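You operate a simulated robot arm through the tools that you are given. There is no shell and no other tool. Be economical: measure what you need, move in short steps, check, and stop when the job is done.

You run a simulated robot arm. Do the job below in one go: nothing can be reset, and whatever is moved stays where it is left.

JOB
Pull the slide tray out, lift the pack with the rocker and sort it by its seam.
Fine: a good seam goes in the good tray, a scorched one in the reject tray; rock the pin down again.

The check looks at the end state, three seconds after you hand in, the way a careful person would. Anything else that was tipped, shoved, dropped, spilled or broken makes it a failure.

ROBOT AND FRAMES
A 6-joint arm with a two-finger parallel gripper, fixed in place. Base frame: the origin is at the foot of the arm, x ahead of it, y to its left, z up; the work surface is at about z = 74. Lengths are in cm, angles in degrees, forces in N, time in s.
With the tool pointing down near the work surface it reaches from about 20 to 64 cm from the base axis. Its first joint turns from -66.0 to 66.0 degrees. Payload 2.7 kg.
The TCP is the grasp point between the finger pads, 2.3 cm short of the fingertips. In the tool frame z runs along the fingers and y along their closing line. The gripper opens to 9.4 cm. The fingers are 3.8 cm wide and 1 cm thick; the gripper's body (5.4 by 9.6 cm) begins 3.9 cm behind the TCP.
Orientation is told as [roll, pitch, yaw] about the base's x, y, z axes, in that order, counted from this pose: with the fingers straight down and closing along the base's y, the tool's x points along the base's -x, its y along +y and its z along -z.

CONTROLS
- The arm moves only by the tool move_arm. Its argument "increments" is a list of rows, each a list of 3 entries, a list of its own where there are three numbers: the gripper command, from -1 (shut) to 1 (fully open), values between in proportion, then the shift along the tool's x, y, z in units of 500 mm (1.0 is 500 mm), then the turn, a rotation vector about the tool's x, y, z in units of 180 degrees (1.0 is 180 degrees). In form: [[jaw, [dx, dy, dz], [wx, wy, wz]], ...]. A call has 1 to 10 rows; each row is the pose to reach, as a shift and turn from the pose commanded when the call began, along the tool's axes at that moment. A call with a number of a shift or a turn outside -1 to 1 is refused whole. A row lasts 0.2 s, in which the tool goes at most 5 cm and 8.6 degrees; a call with a longer step from one row to the next is refused whole, and so is a gripper value outside its range. A pose out of reach is approached as far as the arm can. The call stops where the force on the tool passes 60 N (or 10 N more than at its start, if that is more) or the arm is blocked; 0.2 s more then pass. The fingers move at their own pace (about 4.5 cm/s each) and stop on an object; they squeeze with about 22 N. The grip force told is the motor's: it shows also when the fingers shut on nothing. Time passes only in rows, and 0.2 s behind the last, so rows that repeat a pose let the fingers close. The reply holds the time, the measured pose of the TCP, the force on the tool along the base axes, the opening and the grip force, in the units named above and with some noise, with the torque about the TCP (base axes, N m) and any sound that the robot's microphone picked up.
- Cameras (640 x 400 px; columns grow to the right, rows downward): "scene" is fixed at [5.39, -41.56, 141.36]; the picture's right is [0.92, -0.40, 0.00], its down [-0.19, -0.43, -0.88] and it looks along [0.35, 0.81, -0.47] (base axes); focal length 313 px, centre (320, 200). "wrist" rides on the gripper at [8.6, 1.6, -7.5] in the tool frame; the picture's right is [-0.18, 0.98, 0.00], its down [-0.58, -0.11, -0.81] and it looks along [-0.79, -0.15, 0.59] (tool axes); focal length 243 px, centre (320, 200). There is no depth. A picture from a camera that has moved, and an enlarged one, comes with that camera's place and axes in the base frame and with its lens.
- grab_frame(camera): a new picture of that camera. The clock stands still meanwhile.
- inspect(camera, box): a new picture of the part [left, top, right, bottom] of that camera's present view, enlarged. The clock stands still meanwhile.
- job_done(): hands the job in; it is judged then, once.

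Go step by step. Nothing tells you positions but the pictures and the camera data: compare them with the known pose of the tool, close in by small moves and look again before you grip or let go. The budget is 120 turns and 76 pictures, counting those below and the enlarged ones. Unless the task says otherwise, let go and move clear before handing in, and close with one line.

The tools are called after ">>>" as name(argument=value, ...) on one line, values as JSON. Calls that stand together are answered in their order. move_arm: Moves the arm, as the interface text tells. Its arguments: {"type":"object","properties":{"increments":{"type":"array"}},"required":["increments"]} The other tools are called the same way: grab_frame (camera) takes a picture; inspect (camera, box) takes an enlarged picture of a part of a camera's view; job_done () hands the job in.

At the start:

```text
clock: 0.0
ee_pos: [28.38, 16.78, 107.75]
ee_rot: [0.1, -0.2, 0.2]
contact_force: [0.0, -0.8, 0.2]
torque: [0.01, -0.05, 0.01]
grip_width: 9.41
finger_force: 0.1
```

scene: 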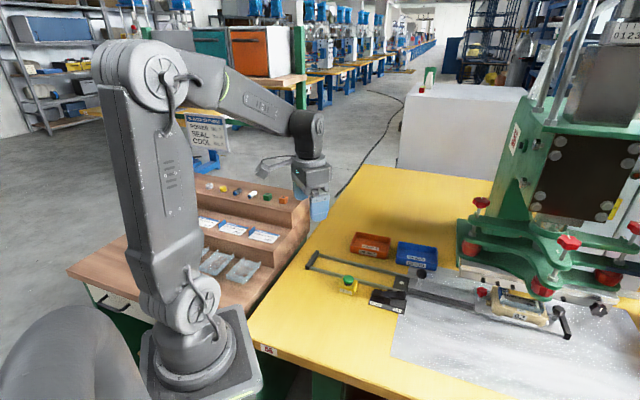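
wrist: 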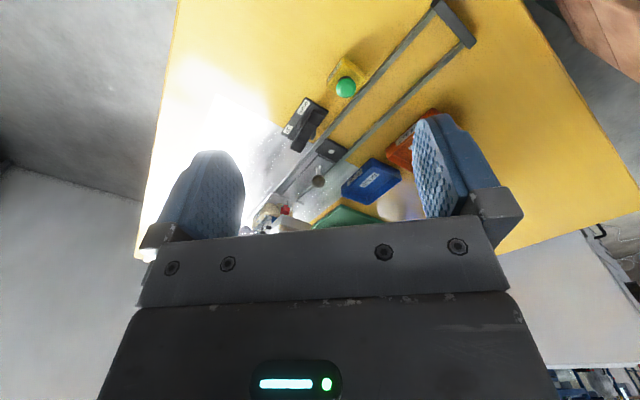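

I see a bench with rails, a rocker, a green button box, orange and blue trays, and a press on the right. I'll enlarge the important areas first.

>>> inspect(camera="scene", box=[300, 220, 460, 320])

>>> inspect(camera="scene", box=[440, 240, 600, 340])

>>> inspect(camera="scene", box=[440, 0, 640, 340])

>>> inspect(camera="wrist", box=[230, 0, 490, 240])

>>> inspect(camera="scene", box=[160, 90, 260, 150])

```text
4.00 times, centred on (380, 270) of scene
camera zoom: at [5.39, -41.56, 141.36], right [0.92, -0.4, 0.0], down [-0.19, -0.43, -0.88], along [0.35, 0.81, -0.47], focal length 1252 px, centre (80, -80)
```

zoom: 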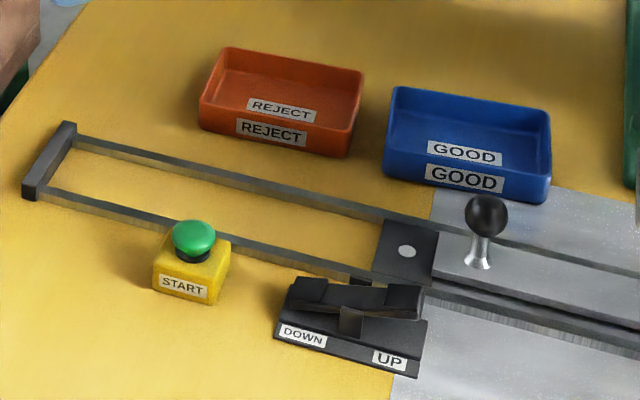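

```text
4.00 times, centred on (520, 290) of scene
camera zoom: at [5.39, -41.56, 141.36], right [0.92, -0.4, 0.0], down [-0.19, -0.43, -0.88], along [0.35, 0.81, -0.47], focal length 1252 px, centre (-480, -160)
```

zoom: 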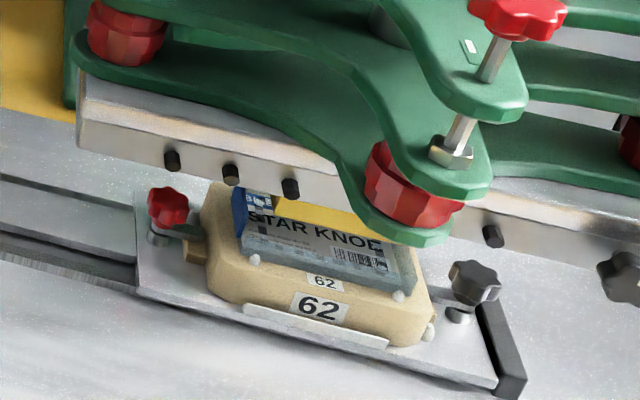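

```text
1.18 times, centred on (540, 170) of scene
camera zoom: at [5.39, -41.56, 141.36], right [0.92, -0.4, 0.0], down [-0.19, -0.43, -0.88], along [0.35, 0.81, -0.47], focal length 368 px, centre (61, 235)
```

zoom: 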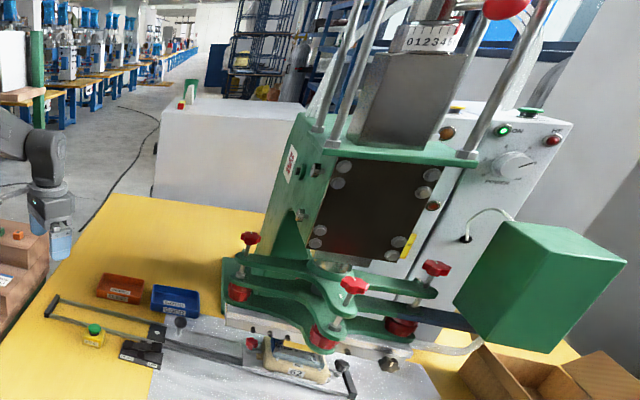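

```text
1.67 times, centred on (360, 120) of wrist
camera zoom: at [19.56, 18.34, 115.24], right [0.18, 0.98, 0.0], down [0.58, -0.11, 0.81], along [0.79, -0.15, -0.59], focal length 404 px, centre (253, 333)
```

zoom: 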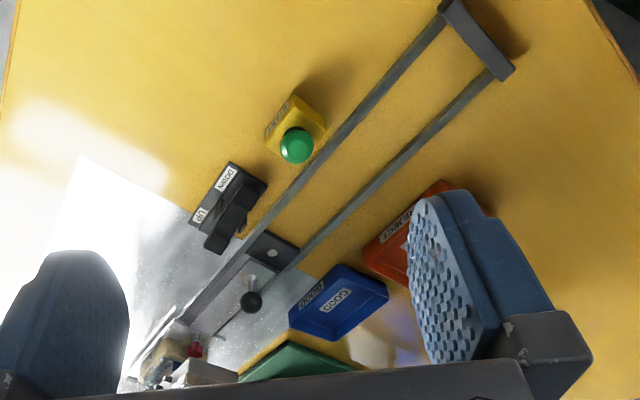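

```text
6.40 times, centred on (210, 120) of scene
camera zoom: at [5.39, -41.56, 141.36], right [0.92, -0.4, 0.0], down [-0.19, -0.43, -0.88], along [0.35, 0.81, -0.47], focal length 2004 px, centre (1024, 712)
```

zoom: 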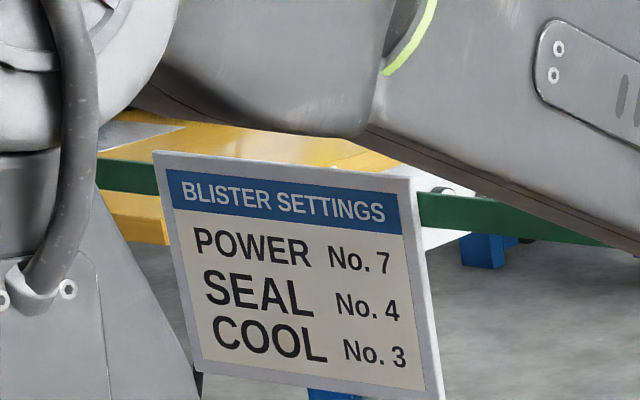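

The knob on the slide bar is at about (60.5, 10.8, 79) and the rail runs along about (-0.69, 0.72). The lift station is near (56, 14) and the rocker near (48.5, 10.6). I'll move above the knob with the fingers closing across the rail.

>>> move_arm(increments=[[0, [-0.08, -0.015, 0.039], [0, 0, 0.032]], [0, [-0.16, -0.03, 0.079], [0, 0, 0.064]], [0, [-0.24, -0.045, 0.118], [0, 0, 0.096]], [0, [-0.32, -0.06, 0.157], [0, 0, 0.128]], [0, [-0.4, -0.075, 0.197], [0, 0, 0.16]], [0, [-0.48, -0.09, 0.236], [0, 0, 0.192]], [0, [-0.56, -0.105, 0.275], [0, 0, 0.224]], [0, [-0.64, -0.12, 0.315], [0, 0, 0.256]], [0, [-0.64, -0.12, 0.315], [0, 0, 0.256]]])

>>> grab_frame(camera="wrist")

>>> grab_frame(camera="scene")

```text
clock: 2.0
ee_pos: [60.47, 10.74, 92.2]
ee_rot: [0.0, 0.0, -46.0]
contact_force: [0.4, -0.4, -0.1]
torque: [0.0, 0.02, 0.02]
grip_width: 4.71
finger_force: 0.0
```

```text
68 pictures are left
camera wrist: at [55.64, 18.13, 99.62], right [0.84, 0.55, 0.0], down [0.32, -0.5, 0.81], along [0.44, -0.67, -0.59], focal length 243 px, centre (320, 200)
```

wrist: 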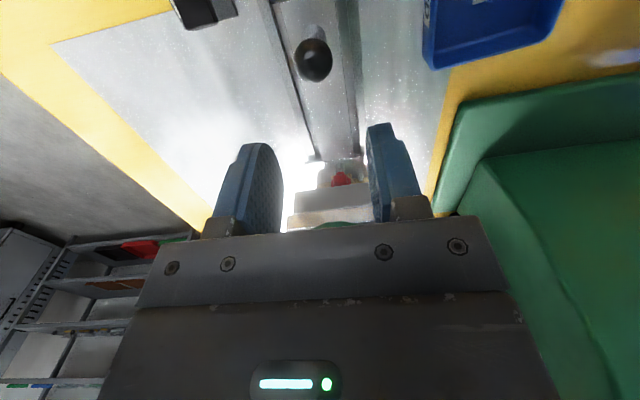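

```text
67 pictures are left
```

scene: 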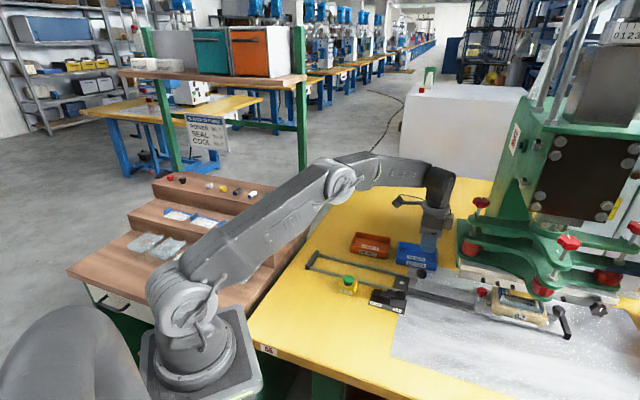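

The ball knob sits at about (60.3, 10.5), under the open fingers. I'll descend and close on it.

>>> move_arm(increments=[[0, [0, -0.006, 0.07], [0, 0, 0]], [0, [0, -0.006, 0.14], [0, 0, 0]], [0, [0, -0.006, 0.2], [0, 0, 0]], [0, [0, -0.006, 0.25], [0, 0, 0]], [0, [0, -0.006, 0.25], [0, 0, 0]]])

>>> inspect(camera="scene", box=[370, 230, 470, 310])

```text
clock: 3.2
ee_pos: [60.05, 10.63, 79.52]
ee_rot: [0.1, 0.1, -46.0]
contact_force: [-0.2, -0.2, -0.1]
torque: [0.0, -0.04, 0.02]
grip_width: 4.72
finger_force: 0.1
```

```text
5.00 times, centred on (420, 270) of scene
camera zoom: at [5.39, -41.56, 141.36], right [0.92, -0.4, 0.0], down [-0.19, -0.43, -0.88], along [0.35, 0.81, -0.47], focal length 1566 px, centre (-180, -150)
```

zoom: 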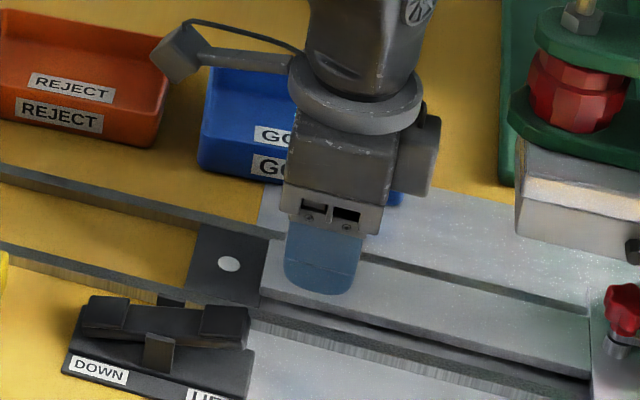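

The fingers straddle the ball, so I'll close on it.

>>> move_arm(increments=[[-0.6, [0, 0, 0], [0, 0, 0]], [-1, [0, 0, 0], [0, 0, 0]], [-1, [0, 0, 0], [0, 0, 0]], [-1, [0, 0, 0], [0, 0, 0]]])

>>> grab_frame(camera="wrist")

```text
clock: 4.2
ee_pos: [60.09, 10.6, 79.61]
ee_rot: [0.0, 0.0, -46.0]
contact_force: [-6.4, -3.7, -0.2]
torque: [0.03, 0.04, 0.01]
grip_width: 3.04
finger_force: 45.2
```

```text
65 pictures are left
camera wrist: at [55.2, 17.9, 87.03], right [0.84, 0.55, 0.0], down [0.33, -0.49, 0.81], along [0.44, -0.67, -0.59], focal length 243 px, centre (320, 200)
```

wrist: 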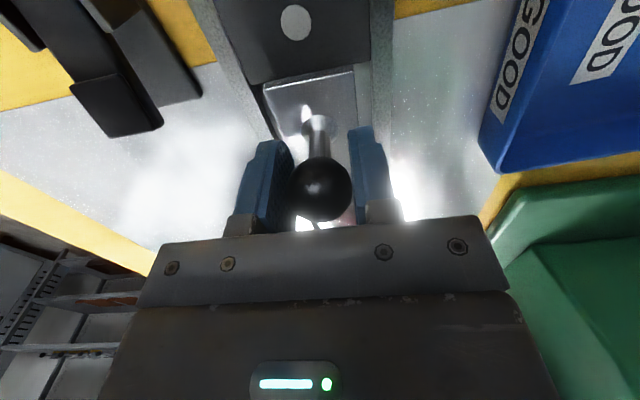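

The ball is gripped. I'll pull gently along the rail and watch the side force.

>>> move_arm(increments=[[-1, [0.02, -0.004, 0], [0, 0, 0]], [-1, [0.05, -0.005, 0], [0, 0, 0]], [-1, [0.08, -0.005, 0], [0, 0, 0]], [-1, [0.11, -0.006, 0], [0, 0, 0]], [-1, [0.14, -0.006, 0], [0, 0, 0]]])

>>> grab_frame(camera="scene")

```text
clock: 5.4
ee_pos: [55.12, 15.65, 79.59]
ee_rot: [0.6, 0.0, -45.9]
contact_force: [30.0, 30.0, -23.7]
torque: [0.15, 0.79, 0.14]
grip_width: 3.05
finger_force: 44.9
```

```text
64 pictures are left
```

scene: 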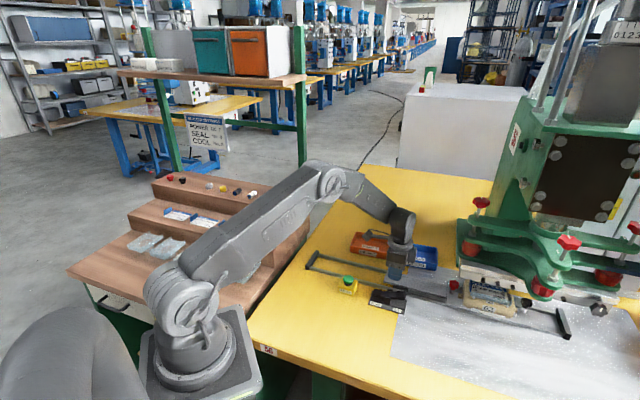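

The slide is moving but side force built up, so the rail follows my tool x more exactly than I assumed. I'll relax the sideways offset first.

>>> move_arm(increments=[[-1, [0, 0.005, 0], [0, 0, 0]], [-1, [0, 0.005, 0], [0, 0, 0]]])

```text
clock: 6.0
ee_pos: [55.19, 15.56, 79.5]
ee_rot: [0.1, -0.1, -46.0]
contact_force: [12.5, 13.5, -13.6]
torque: [-0.8, -0.67, 0.1]
grip_width: 3.03
finger_force: 45.1
```

>>> move_arm(increments=[[-1, [0, 0.002, 0.001], [0, 0, 0]], [-1, [0.03, 0.003, 0.001], [0, 0, 0]], [-1, [0.06, 0.003, 0.001], [0, 0, 0]], [-1, [0.09, 0.003, 0.001], [0, 0, 0]], [-1, [0.12, 0.003, 0.001], [0, 0, 0]]])

```text
clock: 7.2
ee_pos: [50.87, 19.77, 79.5]
ee_rot: [-0.3, 0.2, -46.1]
contact_force: [-24.6, -26.0, 28.9]
torque: [-0.09, 0.0, 0.13]
grip_width: 3.05
finger_force: 45.4
```

The rail is at 45°. I'll correct the offset and keep pulling in short steps with that slope.

>>> move_arm(increments=[[-1, [0, -0.0036, -0.001], [0, 0, 0]], [-1, [0.0, -0.0036, -0.001], [0, 0, 0]], [-1, [0.03, -0.0041, -0.001], [0, 0, 0]], [-1, [0.06, -0.0046, -0.001], [0, 0, 0]], [-1, [0.09, -0.0052, -0.001], [0, 0, 0]], [-1, [0.12, -0.0057, -0.001], [0, 0, 0]]])

>>> grab_frame(camera="scene")

```text
clock: 8.6
ee_pos: [46.72, 24.02, 79.6]
ee_rot: [-0.4, 0.1, -45.9]
contact_force: [-24.6, -25.2, 28.5]
torque: [0.03, 0.08, 0.08]
grip_width: 3.02
finger_force: 44.6
```

```text
63 pictures are left
```

scene: 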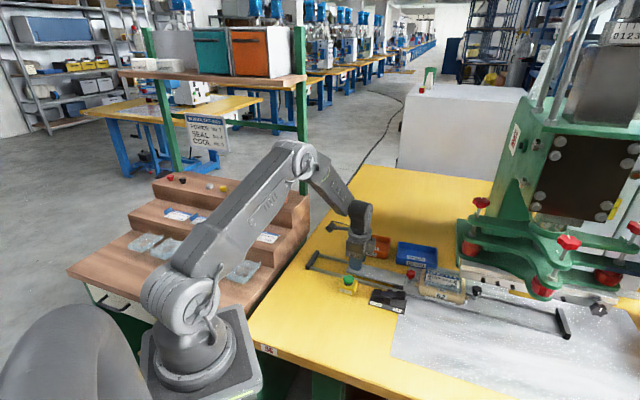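

>>> move_arm(increments=[[-1, [0, -0.003, -0.001], [0, 0, 0]], [-1, [0.0, -0.003, -0.001], [0, 0, 0]], [-1, [0.03, -0.0037, -0.001], [0, 0, 0]], [-1, [0.06, -0.0045, -0.001], [0, 0, 0]], [-1, [0.09, -0.0052, -0.001], [0, 0, 0]], [-1, [0.12, -0.006, -0.001], [0, 0, 0]]])

>>> inspect(camera="scene", box=[300, 200, 500, 325])

```text
clock: 10.0
ee_pos: [42.52, 28.24, 79.47]
ee_rot: [0.2, 0.1, -46.1]
contact_force: [-0.7, -2.0, -12.5]
torque: [0.36, 0.33, 0.05]
grip_width: 3.03
finger_force: 45.1
```

```text
3.20 times, centred on (400, 262) of scene
camera zoom: at [5.41, -41.56, 141.36], right [0.92, -0.4, 0.0], down [-0.19, -0.43, -0.88], along [0.35, 0.81, -0.47], focal length 1002 px, centre (64, 0)
```

zoom: 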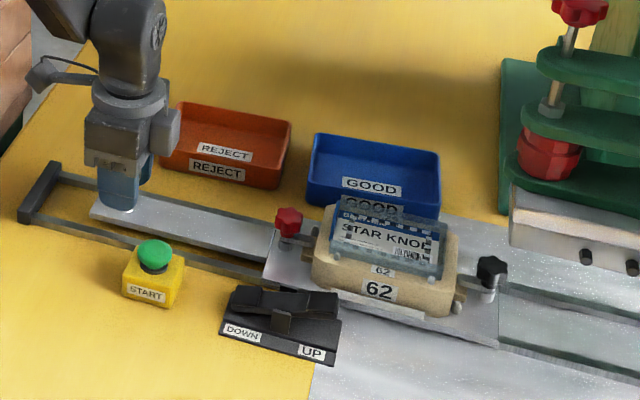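

The force is low now and the nest is nearing the lift station. I'll pull the rest slowly until the stop.

>>> move_arm(increments=[[-1, [0.025, -0.0005, 0], [0, 0, 0]], [-1, [0.05, -0.001, 0], [0, 0, 0]], [-1, [0.07, -0.0013, 0], [0, 0, 0]], [-1, [0.08, -0.0015, 0], [0, 0, 0]], [-1, [0.09, -0.0017, 0], [0, 0, 0]], [-1, [0.1, -0.0019, 0], [0, 0, 0]]])

>>> inspect(camera="scene", box=[300, 200, 500, 325])

```text
clock: 11.4
ee_pos: [38.78, 31.89, 79.45]
ee_rot: [0.1, -0.1, -46.0]
contact_force: [5.8, 2.2, -25.1]
torque: [0.12, 0.15, 0.16]
grip_width: 3.03
finger_force: 45.1
```

```text
3.20 times, centred on (400, 262) of scene
camera zoom: at [5.44, -41.53, 141.37], right [0.92, -0.4, 0.0], down [-0.19, -0.43, -0.88], along [0.35, 0.81, -0.47], focal length 1002 px, centre (64, 0)
```

zoom: 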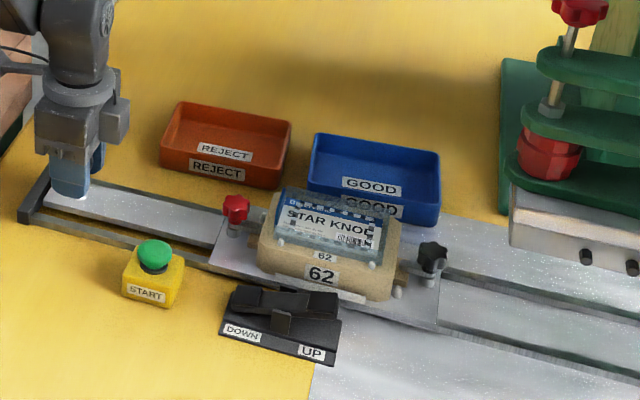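

The bar end is almost at the stop. I'll creep on until contact.

>>> move_arm(increments=[[-1, [0.008, 0, -0.0015], [0, 0, 0]], [-1, [0.014, 0, -0.0015], [0, 0, 0]], [-1, [0.02, 0, -0.0015], [0, 0, 0]], [-1, [0.026, -0.0005, -0.0015], [0, 0, 0]], [-1, [0.032, -0.0005, -0.0015], [0, 0, 0]]])

>>> grab_frame(camera="wrist")

```text
clock: 12.6
ee_pos: [38.03, 32.79, 79.76]
ee_rot: [0.3, -0.1, -46.2]
contact_force: [21.8, -22.7, 3.5]
torque: [0.02, 0.06, 0.03]
grip_width: 3.08
finger_force: 44.8
```

```text
60 pictures are left
camera wrist: at [33.05, 40.07, 87.28], right [0.84, 0.55, 0.0], down [0.32, -0.5, 0.81], along [0.44, -0.67, -0.59], focal length 243 px, centre (320, 200)
```

wrist: 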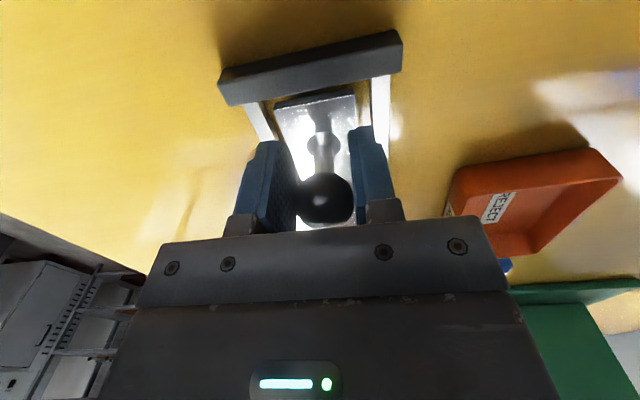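

The slide is against its stop at about 31 N. I'll release the ball and rise straight up.

>>> move_arm(increments=[[-1, [-0.004, 0, 0], [0, 0, 0]], [0, [-0.004, 0, 0], [0, 0, 0]], [0, [-0.004, 0, 0], [0, 0, 0]], [0, [-0.004, 0, 0], [0, 0, 0]], [0, [-0.004, 0, -0.06], [0, 0, 0]], [0, [-0.004, 0, -0.15], [0, 0, 0]], [0, [-0.004, 0, -0.24], [0, 0, 0]], [0, [-0.004, 0, -0.32], [0, 0, 0]], [0, [-0.004, 0, -0.4], [0, 0, 0]]])

>>> inspect(camera="scene", box=[350, 235, 450, 315])

```text
clock: 14.6
ee_pos: [37.89, 32.64, 99.94]
ee_rot: [0.1, 0.0, -46.0]
contact_force: [-0.5, -0.5, 0.5]
torque: [0.01, -0.02, 0.02]
grip_width: 4.7
finger_force: 0.1
```

```text
5.00 times, centred on (400, 275) of scene
camera zoom: at [5.39, -41.56, 141.36], right [0.92, -0.4, 0.0], down [-0.19, -0.43, -0.88], along [0.35, 0.81, -0.47], focal length 1566 px, centre (-80, -175)
```

zoom: 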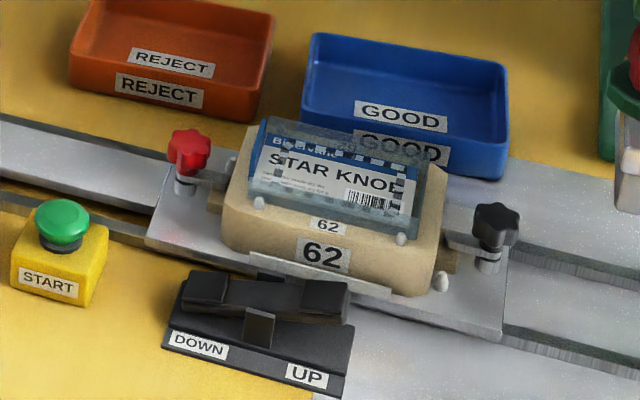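

The pin rocker shows its UP end raised, so the pin is currently down. I'll move so the wrist camera sees the pack, nest and rocker.

>>> move_arm(increments=[[0, [-0.07, -0.001, 0.02], [0, 0, 0]], [0, [-0.14, -0.002, 0.04], [0, 0, 0]], [0, [-0.21, -0.003, 0.06], [0, 0, 0]], [0, [-0.29, -0.004, 0.08], [0, 0, 0]], [0, [-0.29, -0.004, 0.08], [0, 0, 0]]])

>>> grab_frame(camera="wrist")

>>> inspect(camera="wrist", box=[200, 20, 440, 180])

```text
clock: 15.8
ee_pos: [47.94, 22.03, 95.59]
ee_rot: [0.1, 0.1, -46.1]
contact_force: [0.6, 0.3, -0.2]
torque: [0.0, -0.03, 0.01]
grip_width: 4.7
finger_force: 0.0
```

```text
58 pictures are left
camera wrist: at [42.98, 29.37, 103.15], right [0.83, 0.55, 0.0], down [0.32, -0.5, 0.81], along [0.44, -0.67, -0.59], focal length 243 px, centre (320, 200)
```

wrist: 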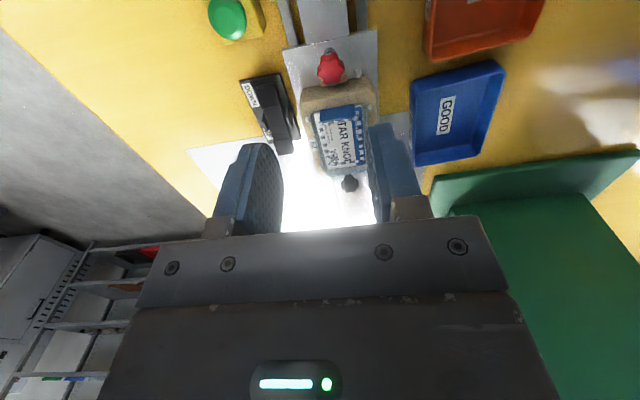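

```text
2.50 times, centred on (320, 100) of wrist
camera zoom: at [42.98, 29.37, 103.15], right [0.83, 0.55, 0.0], down [0.32, -0.5, 0.81], along [0.44, -0.67, -0.59], focal length 606 px, centre (320, 450)
```

zoom: 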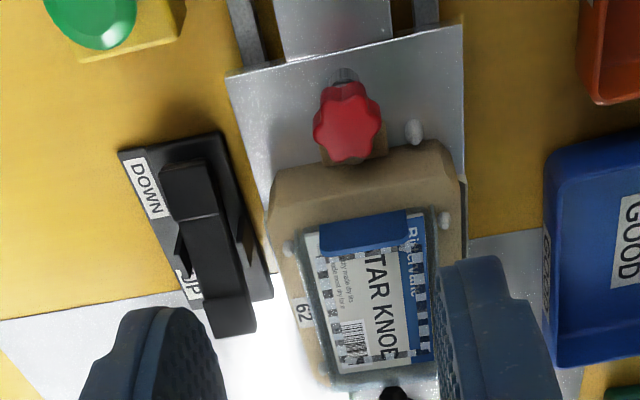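

The pack sits in the nest, and the UP pad is at about (51.1, 8.6). I'll go over it with the jaws shut and turned 90° so the gripper body stays clear of the nest.

>>> move_arm(increments=[[0, [-0.024, -0.0143, 0], [0, 0, -0.047]], [-0.5, [-0.048, -0.0286, 0], [0, 0, -0.094]], [-1, [-0.071, -0.043, 0], [0, 0, -0.141]], [-1, [-0.095, -0.057, 0], [0, 0, -0.188]], [-1, [-0.119, -0.0715, 0], [0, 0, -0.235]], [-1, [-0.142, -0.086, 0], [0, 0, -0.282]], [-1, [-0.166, -0.1, 0], [0, 0, -0.329]], [-1, [-0.19, -0.114, 0], [0, 0, -0.376]], [-1, [-0.213, -0.129, 0], [0, 0, -0.423]], [-1, [-0.237, -0.143, 0], [0, 0, -0.47]]])

>>> move_arm(increments=[[-1, [0, 0, 0.0], [0, 0, -0.035]], [-1, [0, 0, 0.07], [0, 0, -0.035]], [-1, [0, 0, 0.14], [0, 0, -0.035]]])

>>> grab_frame(camera="wrist")

>>> inspect(camera="scene", box=[340, 210, 460, 310])

```text
clock: 18.0
ee_pos: [50.99, 8.56, 95.73]
ee_rot: [0.0, -0.1, 38.8]
contact_force: [0.2, 0.6, 0.0]
torque: [0.0, 0.0, -0.01]
grip_width: 0.04
finger_force: 21.6
```

```text
clock: 18.8
ee_pos: [51.1, 8.86, 88.85]
ee_rot: [0.1, -0.2, 44.9]
contact_force: [-0.4, -0.7, 0.2]
torque: [-0.01, 0.03, 0.02]
grip_width: 0.0
finger_force: 22.1
```

```text
56 pictures are left
camera wrist: at [43.62, 3.67, 96.15], right [-0.56, 0.83, 0.0], down [0.49, 0.33, 0.81], along [0.67, 0.46, -0.59], focal length 243 px, centre (320, 200)
```

wrist: 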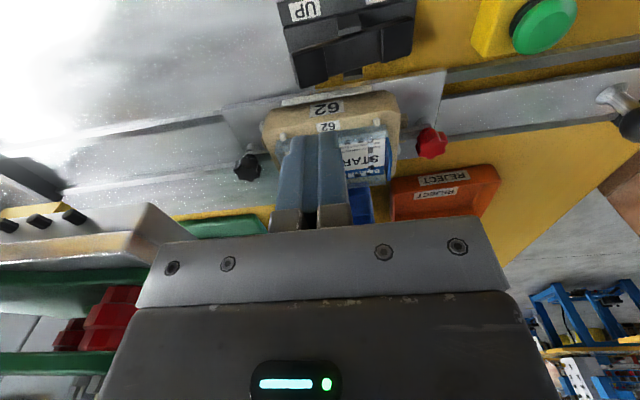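

```text
4.00 times, centred on (400, 260) of scene
camera zoom: at [5.39, -41.56, 141.36], right [0.92, -0.4, 0.0], down [-0.19, -0.43, -0.88], along [0.35, 0.81, -0.47], focal length 1252 px, centre (0, -40)
```

zoom: 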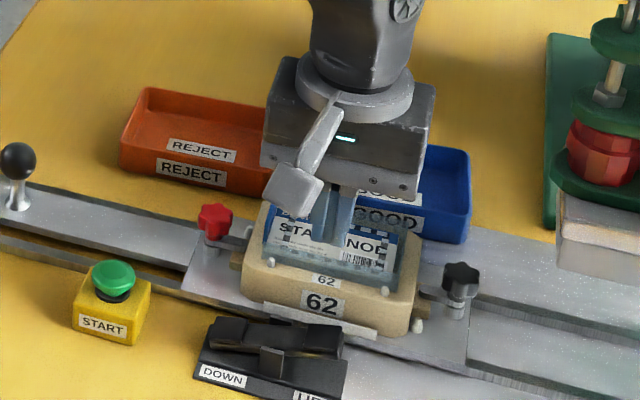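

The fingers line up with the UP pad. I'll step outward slightly and come down to just above it.

>>> move_arm(increments=[[-1, [0.015, -0.012, 0.04], [0, 0, 0]], [-1, [0.015, -0.012, 0.09], [0, 0, 0]], [-1, [0.015, -0.012, 0.14], [0, 0, 0]], [-1, [0.015, -0.012, 0.155], [0, 0, 0]]])

>>> inspect(camera="scene", box=[350, 230, 450, 310])

>>> grab_frame(camera="wrist")

```text
clock: 19.8
ee_pos: [50.77, 7.67, 80.98]
ee_rot: [0.0, 0.0, 44.9]
contact_force: [-0.3, -0.8, -0.3]
torque: [-0.01, 0.0, -0.02]
grip_width: 0.0
finger_force: 21.3
```

```text
5.00 times, centred on (400, 270) of scene
camera zoom: at [5.39, -41.56, 141.36], right [0.92, -0.4, 0.0], down [-0.19, -0.43, -0.88], along [0.35, 0.81, -0.47], focal length 1566 px, centre (-80, -150)
```

zoom: 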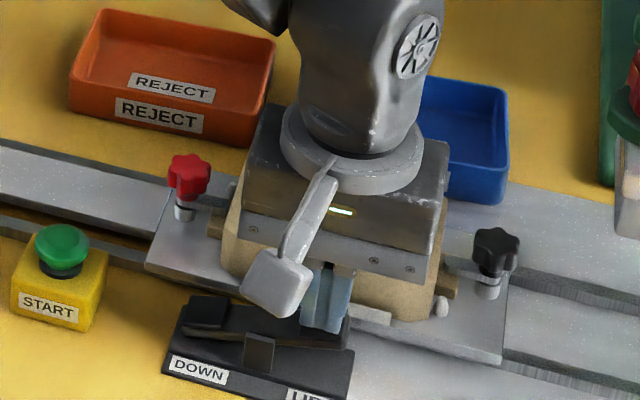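

```text
53 pictures are left
camera wrist: at [43.4, 2.67, 88.42], right [-0.56, 0.83, 0.0], down [0.49, 0.33, 0.81], along [0.67, 0.45, -0.59], focal length 243 px, centre (320, 200)
```

wrist: 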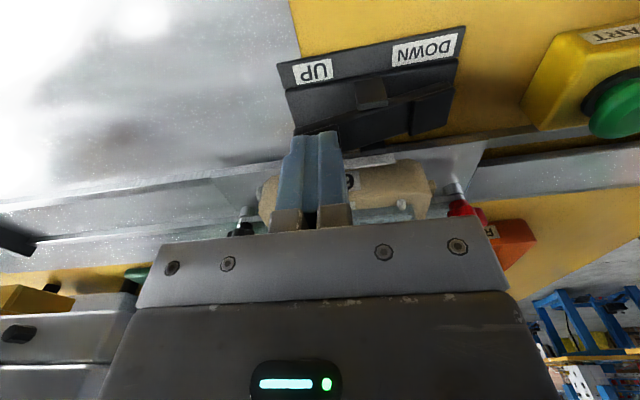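

The fingertips sit right on the UP pad, and the body is clear of the pack. I'll press down gradually.

>>> move_arm(increments=[[-1, [0, 0, 0.008], [0, 0, 0]], [-1, [0, 0, 0.014], [0, 0, 0]], [-1, [0, 0, 0.02], [0, 0, 0]], [-1, [0, 0, 0.026], [0, 0, 0]], [-1, [0, 0, 0.032], [0, 0, 0]]])

>>> inspect(camera="scene", box=[350, 230, 450, 310])

```text
clock: 21.0
ee_pos: [50.8, 7.88, 79.41]
ee_rot: [0.0, -0.1, 44.9]
contact_force: [0.0, -2.0, 3.3]
torque: [-0.05, 0.01, 0.02]
grip_width: 0.0
finger_force: 21.9
```

```text
5.00 times, centred on (400, 270) of scene
camera zoom: at [5.39, -41.57, 141.36], right [0.92, -0.4, 0.0], down [-0.19, -0.43, -0.88], along [0.35, 0.81, -0.47], focal length 1566 px, centre (-80, -150)
```

zoom: 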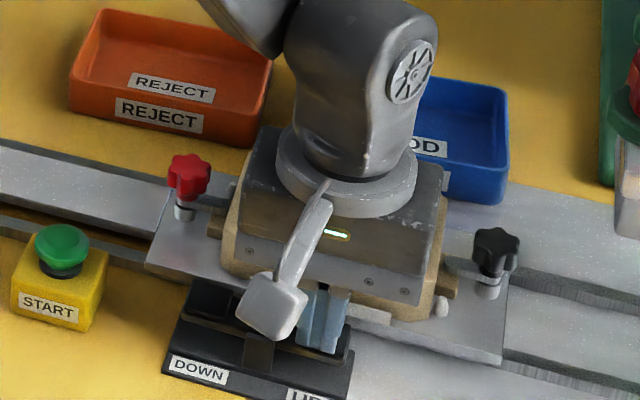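

Contact has begun at a few newtons and the rocker is starting to tilt. I'll press a little further.

>>> move_arm(increments=[[-1, [0, 0, 0.006], [0, 0, 0]], [-1, [0, 0, 0.012], [0, 0, 0]], [-1, [0, 0, 0.018], [0, 0, 0]], [-1, [0, 0, 0.024], [0, 0, 0]]])

>>> grab_frame(camera="wrist")

>>> inspect(camera="scene", box=[350, 230, 450, 310])

```text
clock: 21.8
ee_pos: [50.94, 7.82, 78.96]
ee_rot: [0.2, 0.0, 45.1]
contact_force: [-6.0, -0.8, 10.2]
torque: [0.1, 0.19, 0.07]
grip_width: 0.0
finger_force: 22.2
stopped in row 3: the force on the tool passed its limit at 68 N (the readings are from after the stop); the commanded pose is now the measured one
```

```text
51 pictures are left
camera wrist: at [43.5, 2.84, 86.45], right [-0.56, 0.83, 0.0], down [0.49, 0.33, 0.81], along [0.67, 0.46, -0.59], focal length 243 px, centre (320, 200)
```

wrist: 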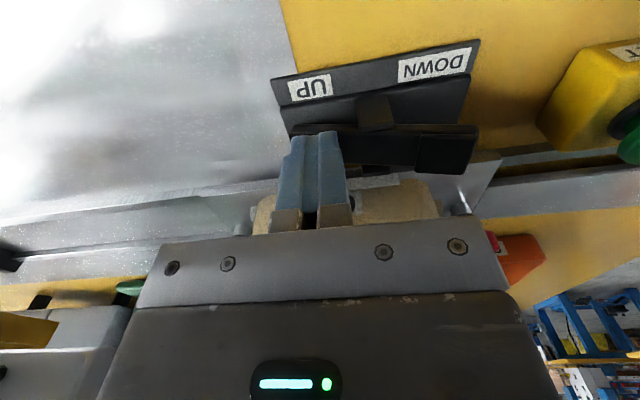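

```text
5.00 times, centred on (400, 270) of scene
camera zoom: at [5.37, -41.57, 141.36], right [0.92, -0.4, 0.0], down [-0.19, -0.43, -0.88], along [0.35, 0.81, -0.47], focal length 1566 px, centre (-80, -150)
```

zoom: 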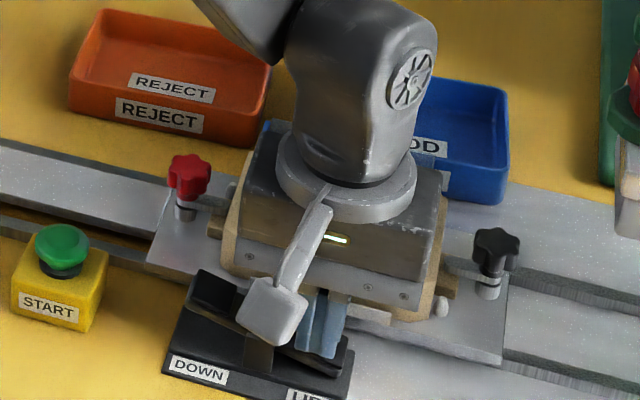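

The rocker is down hard at UP. I'll lift off and look at the pack.

>>> move_arm(increments=[[-1, [0, 0, -0.02], [0, 0, 0]], [-1, [0.03, 0, -0.1], [0, 0, 0]], [-1, [0.06, 0, -0.19], [0, 0, 0]], [-1, [0.09, 0, -0.28], [0, 0, 0]]])

>>> inspect(camera="scene", box=[360, 230, 440, 300])

>>> grab_frame(camera="wrist")

```text
clock: 22.8
ee_pos: [47.51, 4.72, 93.13]
ee_rot: [0.0, 0.0, 45.0]
contact_force: [-0.3, 1.0, -0.3]
torque: [0.02, -0.01, -0.03]
grip_width: 0.0
finger_force: 22.2
```

```text
5.71 times, centred on (400, 265) of scene
camera zoom: at [5.39, -41.56, 141.36], right [0.92, -0.4, 0.0], down [-0.19, -0.43, -0.88], along [0.35, 0.81, -0.47], focal length 1789 px, centre (-137, -171)
```

zoom: 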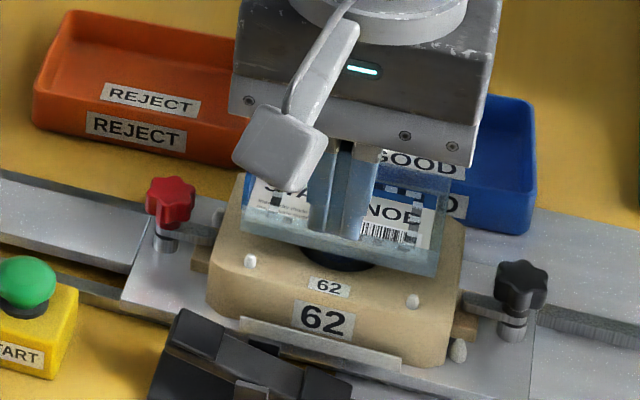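

```text
48 pictures are left
camera wrist: at [40.15, -0.37, 100.56], right [-0.56, 0.83, 0.0], down [0.49, 0.33, 0.81], along [0.66, 0.46, -0.59], focal length 243 px, centre (320, 200)
```

wrist: 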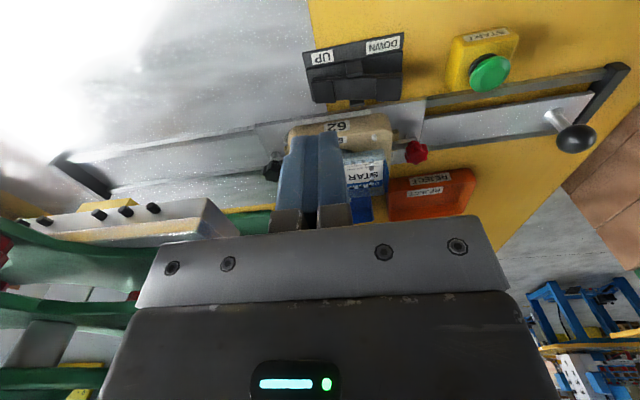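

The pack is raised on the pin and stays there. I'll turn back across the rail with the jaws open and hover over the pack to inspect its seam.

>>> move_arm(increments=[[-1, [0, 0, -0.04], [0, 0, 0.045]], [-1, [-0.02, 0.01, -0.08], [0, 0, 0.09]], [0, [-0.05, 0.025, -0.08], [0, 0, 0.135]], [1, [-0.08, 0.04, -0.08], [0, 0, 0.18]], [1, [-0.11, 0.06, -0.08], [0, 0, 0.225]], [1, [-0.14, 0.08, -0.08], [0, 0, 0.27]], [1, [-0.17, 0.095, -0.08], [0, 0, 0.315]], [1, [-0.2, 0.11, -0.08], [0, 0, 0.36]], [1, [-0.23, 0.125, -0.08], [0, 0, 0.405]], [1, [-0.255, 0.141, -0.08], [0, 0, 0.45]]])

>>> move_arm(increments=[[1, [0, 0, 0], [0, 0, 0.045]], [1, [0, 0, 0], [0, 0, 0.05]]])

>>> grab_frame(camera="wrist")

>>> inspect(camera="scene", box=[365, 235, 435, 295])

```text
clock: 25.0
ee_pos: [51.81, 18.59, 96.88]
ee_rot: [0.0, 0.0, -36.3]
contact_force: [-0.4, -1.3, 0.2]
torque: [0.0, 0.02, -0.01]
grip_width: 9.39
finger_force: 0.1
```

```text
clock: 25.6
ee_pos: [51.84, 18.73, 96.98]
ee_rot: [-0.1, 0.2, -45.1]
contact_force: [0.4, -0.2, -0.2]
torque: [0.02, 0.01, 0.05]
grip_width: 9.4
finger_force: 0.1
```

```text
47 pictures are left
camera wrist: at [46.77, 25.94, 104.34], right [0.83, 0.56, 0.0], down [0.33, -0.49, 0.81], along [0.45, -0.67, -0.59], focal length 243 px, centre (320, 200)
```

wrist: 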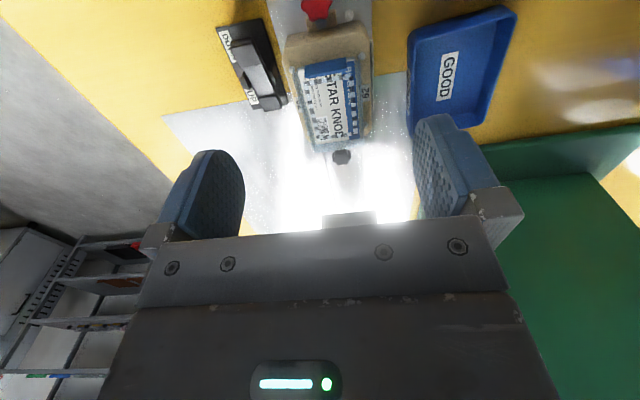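

```text
6.67 times, centred on (400, 265) of scene
camera zoom: at [5.39, -41.56, 141.36], right [0.92, -0.4, 0.0], down [-0.19, -0.43, -0.88], along [0.35, 0.81, -0.47], focal length 2088 px, centre (-213, -233)
```

zoom: 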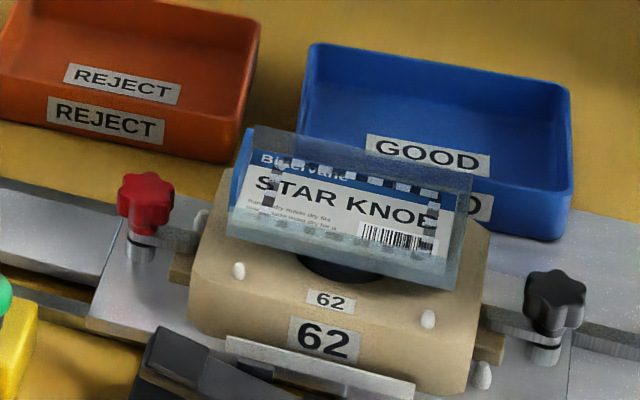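

>>> inspect(camera="wrist", box=[280, 45, 384, 155])

```text
3.64 times, centred on (332, 100) of wrist
camera zoom: at [46.77, 25.94, 104.34], right [0.83, 0.56, 0.0], down [0.33, -0.49, 0.81], along [0.45, -0.67, -0.59], focal length 882 px, centre (276, 564)
```

zoom: 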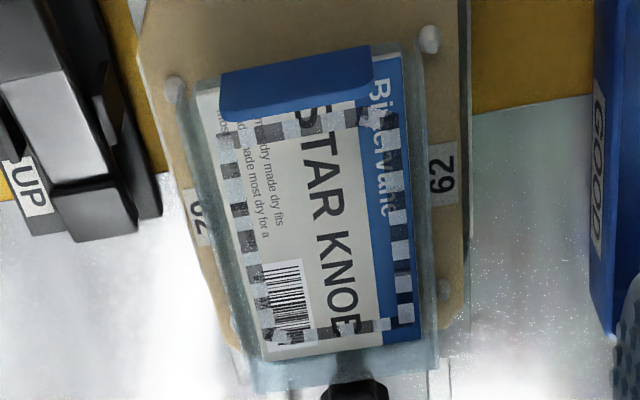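

So far the seam looks like a grey woven dashed band. I'll get closer to judge every side.

>>> move_arm(increments=[[1, [-0.045, 0, 0.04], [0, 0, 0]], [1, [-0.09, 0, 0.08], [0, 0, 0]], [1, [-0.09, 0, 0.08], [0, 0, 0]]])

>>> inspect(camera="wrist", box=[250, 0, 410, 120])

>>> grab_frame(camera="wrist")

```text
clock: 26.4
ee_pos: [54.97, 15.45, 92.85]
ee_rot: [0.0, 0.1, -44.9]
contact_force: [-0.2, 0.2, 0.2]
torque: [0.01, 0.0, -0.01]
grip_width: 9.37
finger_force: 0.1
```

```text
3.33 times, centred on (330, 60) of wrist
camera zoom: at [49.88, 22.71, 100.3], right [0.83, 0.56, 0.0], down [0.33, -0.49, 0.81], along [0.45, -0.67, -0.59], focal length 809 px, centre (287, 667)
```

zoom: 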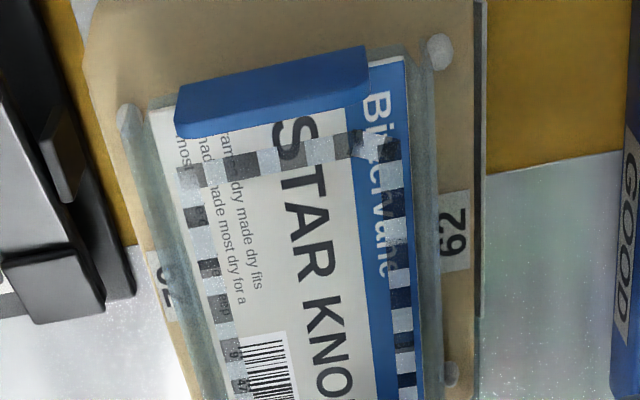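

```text
43 pictures are left
camera wrist: at [49.88, 22.71, 100.3], right [0.83, 0.56, 0.0], down [0.33, -0.49, 0.81], along [0.45, -0.67, -0.59], focal length 243 px, centre (320, 200)
```

wrist: 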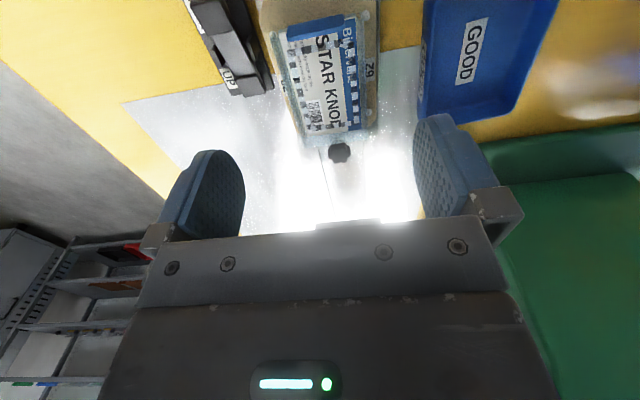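

>>> inspect(camera="wrist", box=[290, 70, 380, 140])

>>> inspect(camera="wrist", box=[270, 5, 370, 75])

```text
5.71 times, centred on (335, 105) of wrist
camera zoom: at [49.88, 22.71, 100.3], right [0.83, 0.56, 0.0], down [0.33, -0.49, 0.81], along [0.45, -0.67, -0.59], focal length 1386 px, centre (234, 743)
```

zoom: 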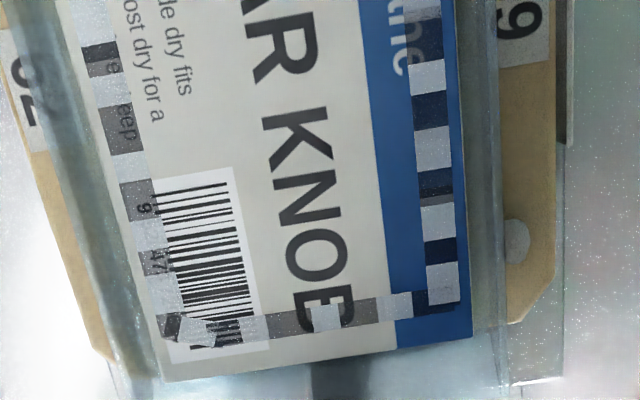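

```text
5.71 times, centred on (320, 40) of wrist
camera zoom: at [49.88, 22.71, 100.3], right [0.83, 0.56, 0.0], down [0.33, -0.49, 0.81], along [0.45, -0.67, -0.59], focal length 1386 px, centre (320, 1114)
```

zoom: 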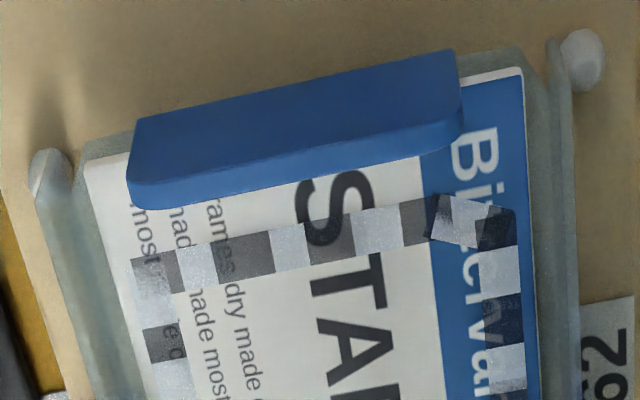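

The seam ring looks even on all four sides with no brown burn. I'll check the shelf for reference samples before deciding.

>>> inspect(camera="scene", box=[120, 170, 300, 290])

>>> inspect(camera="wrist", box=[320, 10, 376, 60])

```text
3.33 times, centred on (210, 230) of scene
camera zoom: at [5.39, -41.56, 141.36], right [0.92, -0.4, 0.0], down [-0.19, -0.43, -0.88], along [0.35, 0.81, -0.47], focal length 1044 px, centre (687, 100)
```

zoom: 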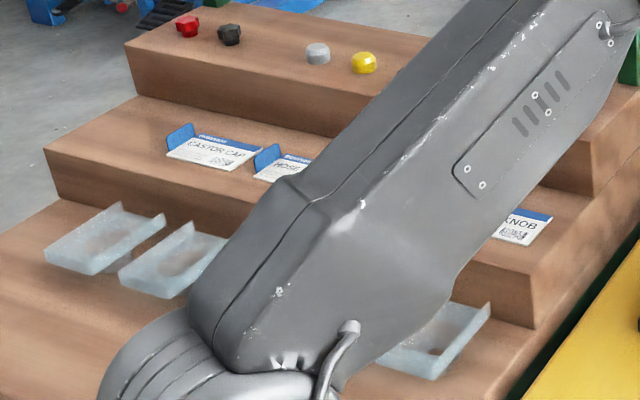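

```text
8.00 times, centred on (348, 35) of wrist
camera zoom: at [49.88, 22.71, 100.3], right [0.83, 0.56, 0.0], down [0.33, -0.49, 0.81], along [0.45, -0.67, -0.59], focal length 1941 px, centre (96, 1520)
```

zoom: 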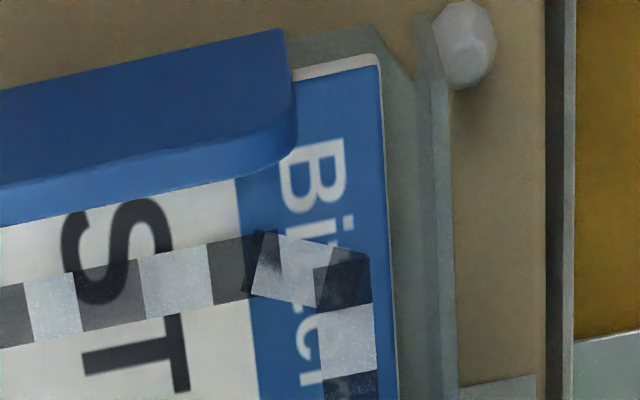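

>>> inspect(camera="wrist", box=[286, 30, 322, 54])

>>> inspect(camera="scene", box=[540, 60, 640, 210])

```text
16.00 times, centred on (304, 42) of wrist
camera zoom: at [49.88, 22.71, 100.3], right [0.83, 0.56, 0.0], down [0.33, -0.49, 0.81], along [0.45, -0.67, -0.59], focal length 3882 px, centre (576, 2728)
```

zoom: 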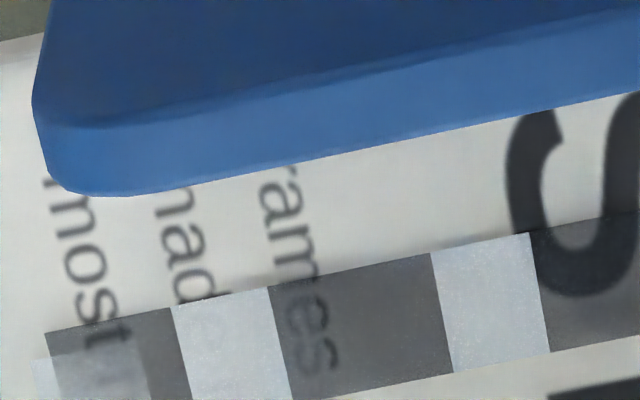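

```text
2.67 times, centred on (590, 135) of scene
camera zoom: at [5.39, -41.56, 141.36], right [0.92, -0.4, 0.0], down [-0.19, -0.43, -0.88], along [0.35, 0.81, -0.47], focal length 835 px, centre (-400, 373)
```

zoom: 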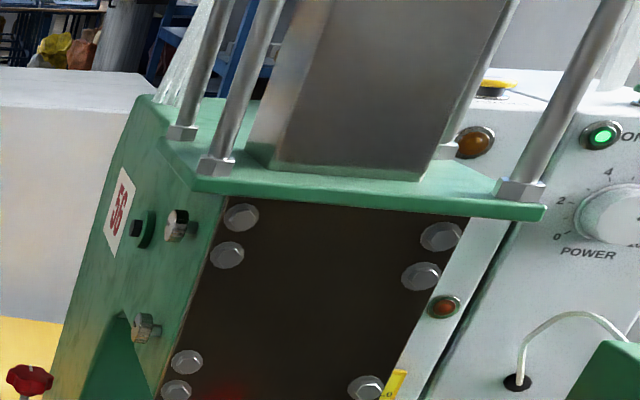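

The seam cells are neutral grey, regular and free of burns, so I take it as good and it goes in the blue tray. I'll centre over the pack at about (55.8, 14.8) and descend part way with the jaws open.

>>> move_arm(increments=[[1, [-0.0165, 0.002, 0.05], [0, 0, 0]], [1, [-0.0165, 0.002, 0.1], [0, 0, 0]], [1, [-0.0165, 0.002, 0.15], [0, 0, 0]], [1, [-0.0165, 0.002, 0.167], [0, 0, 0]]])

>>> grab_frame(camera="wrist")

>>> inspect(camera="scene", box=[360, 230, 440, 290])

```text
clock: 27.4
ee_pos: [55.4, 14.85, 84.57]
ee_rot: [0.0, 0.0, -45.2]
contact_force: [-0.5, -0.9, 0.7]
torque: [-0.01, 0.0, 0.01]
grip_width: 9.42
finger_force: 0.0
```

```text
36 pictures are left
camera wrist: at [50.42, 22.07, 91.99], right [0.83, 0.56, 0.0], down [0.33, -0.49, 0.81], along [0.45, -0.67, -0.59], focal length 243 px, centre (320, 200)
```

wrist: 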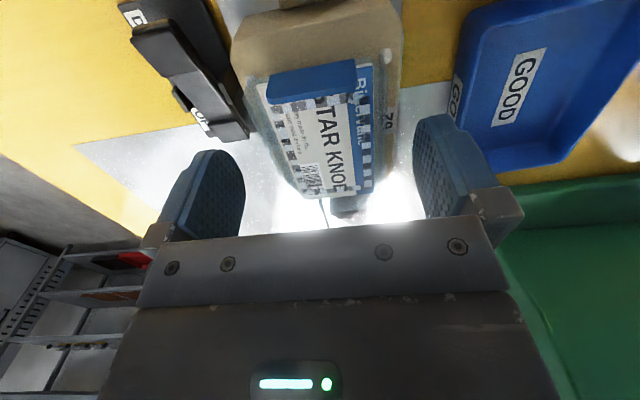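

```text
6.67 times, centred on (400, 260) of scene
camera zoom: at [5.39, -41.56, 141.36], right [0.92, -0.4, 0.0], down [-0.19, -0.43, -0.88], along [0.35, 0.81, -0.47], focal length 2088 px, centre (-213, -200)
```

zoom: 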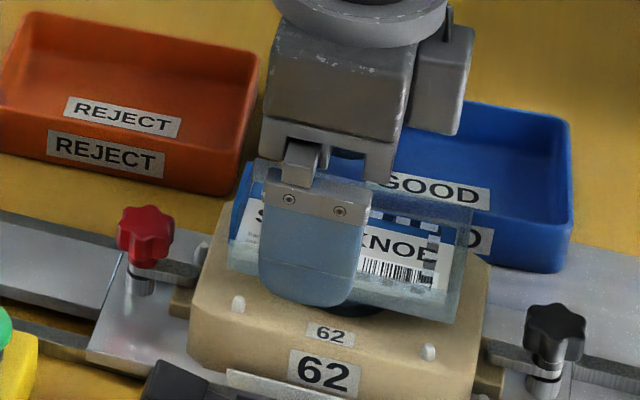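

The pack's card plane is at about z = 81 with its underside near 80. I'll centre sideways, go down to TCP 81.9 and check before closing.

>>> move_arm(increments=[[1, [0, 0.005, 0.02], [0, 0, 0]], [1, [0, 0.005, 0.04], [0, 0, 0]], [1, [0, 0.005, 0.053], [0, 0, 0]], [1, [0, 0.005, 0.053], [0, 0, 0]]])

>>> inspect(camera="scene", box=[370, 240, 430, 285])

>>> grab_frame(camera="wrist")

```text
clock: 28.4
ee_pos: [55.77, 15.08, 81.97]
ee_rot: [0.0, 0.1, -44.9]
contact_force: [-0.7, 0.9, -0.4]
torque: [0.01, 0.03, -0.02]
grip_width: 9.38
finger_force: 0.1
```

```text
8.89 times, centred on (400, 262) of scene
camera zoom: at [5.39, -41.56, 141.36], right [0.92, -0.4, 0.0], down [-0.19, -0.43, -0.88], along [0.35, 0.81, -0.47], focal length 2783 px, centre (-391, -356)
```

zoom: 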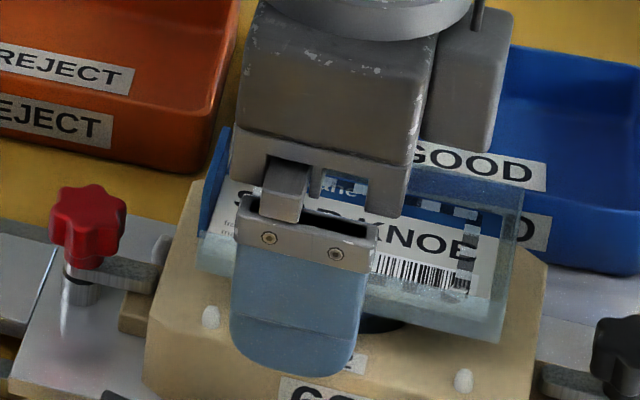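

```text
33 pictures are left
camera wrist: at [50.63, 22.36, 89.34], right [0.83, 0.56, 0.0], down [0.33, -0.49, 0.81], along [0.45, -0.67, -0.59], focal length 243 px, centre (320, 200)
```

wrist: 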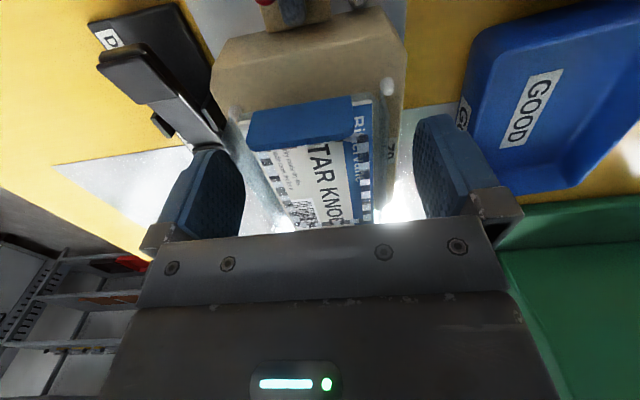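

The fingers sit between the pegs with tips just above the nest top and the pack within the pad height. I'll close.

>>> move_arm(increments=[[0.5, [0, 0, 0], [0, 0, 0]], [0, [0, 0, 0], [0, 0, 0]], [-0.3, [0, 0, 0], [0, 0, 0]], [-0.3, [0, 0, 0], [0, 0, 0]], [-1, [0, 0, 0], [0, 0, 0]], [-1, [0, 0, 0], [0, 0, 0]]])

>>> inspect(camera="scene", box=[370, 240, 430, 285])

```text
clock: 29.8
ee_pos: [55.68, 15.19, 81.9]
ee_rot: [0.0, 0.1, -45.1]
contact_force: [0.1, 0.0, 0.3]
torque: [0.02, -0.04, -0.01]
grip_width: 6.12
finger_force: 21.8
```

```text
8.89 times, centred on (400, 262) of scene
camera zoom: at [5.39, -41.56, 141.36], right [0.92, -0.4, 0.0], down [-0.19, -0.43, -0.88], along [0.35, 0.81, -0.47], focal length 2783 px, centre (-391, -356)
```

zoom: 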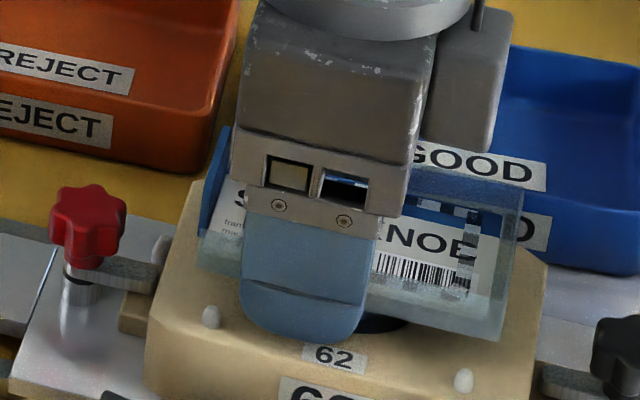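

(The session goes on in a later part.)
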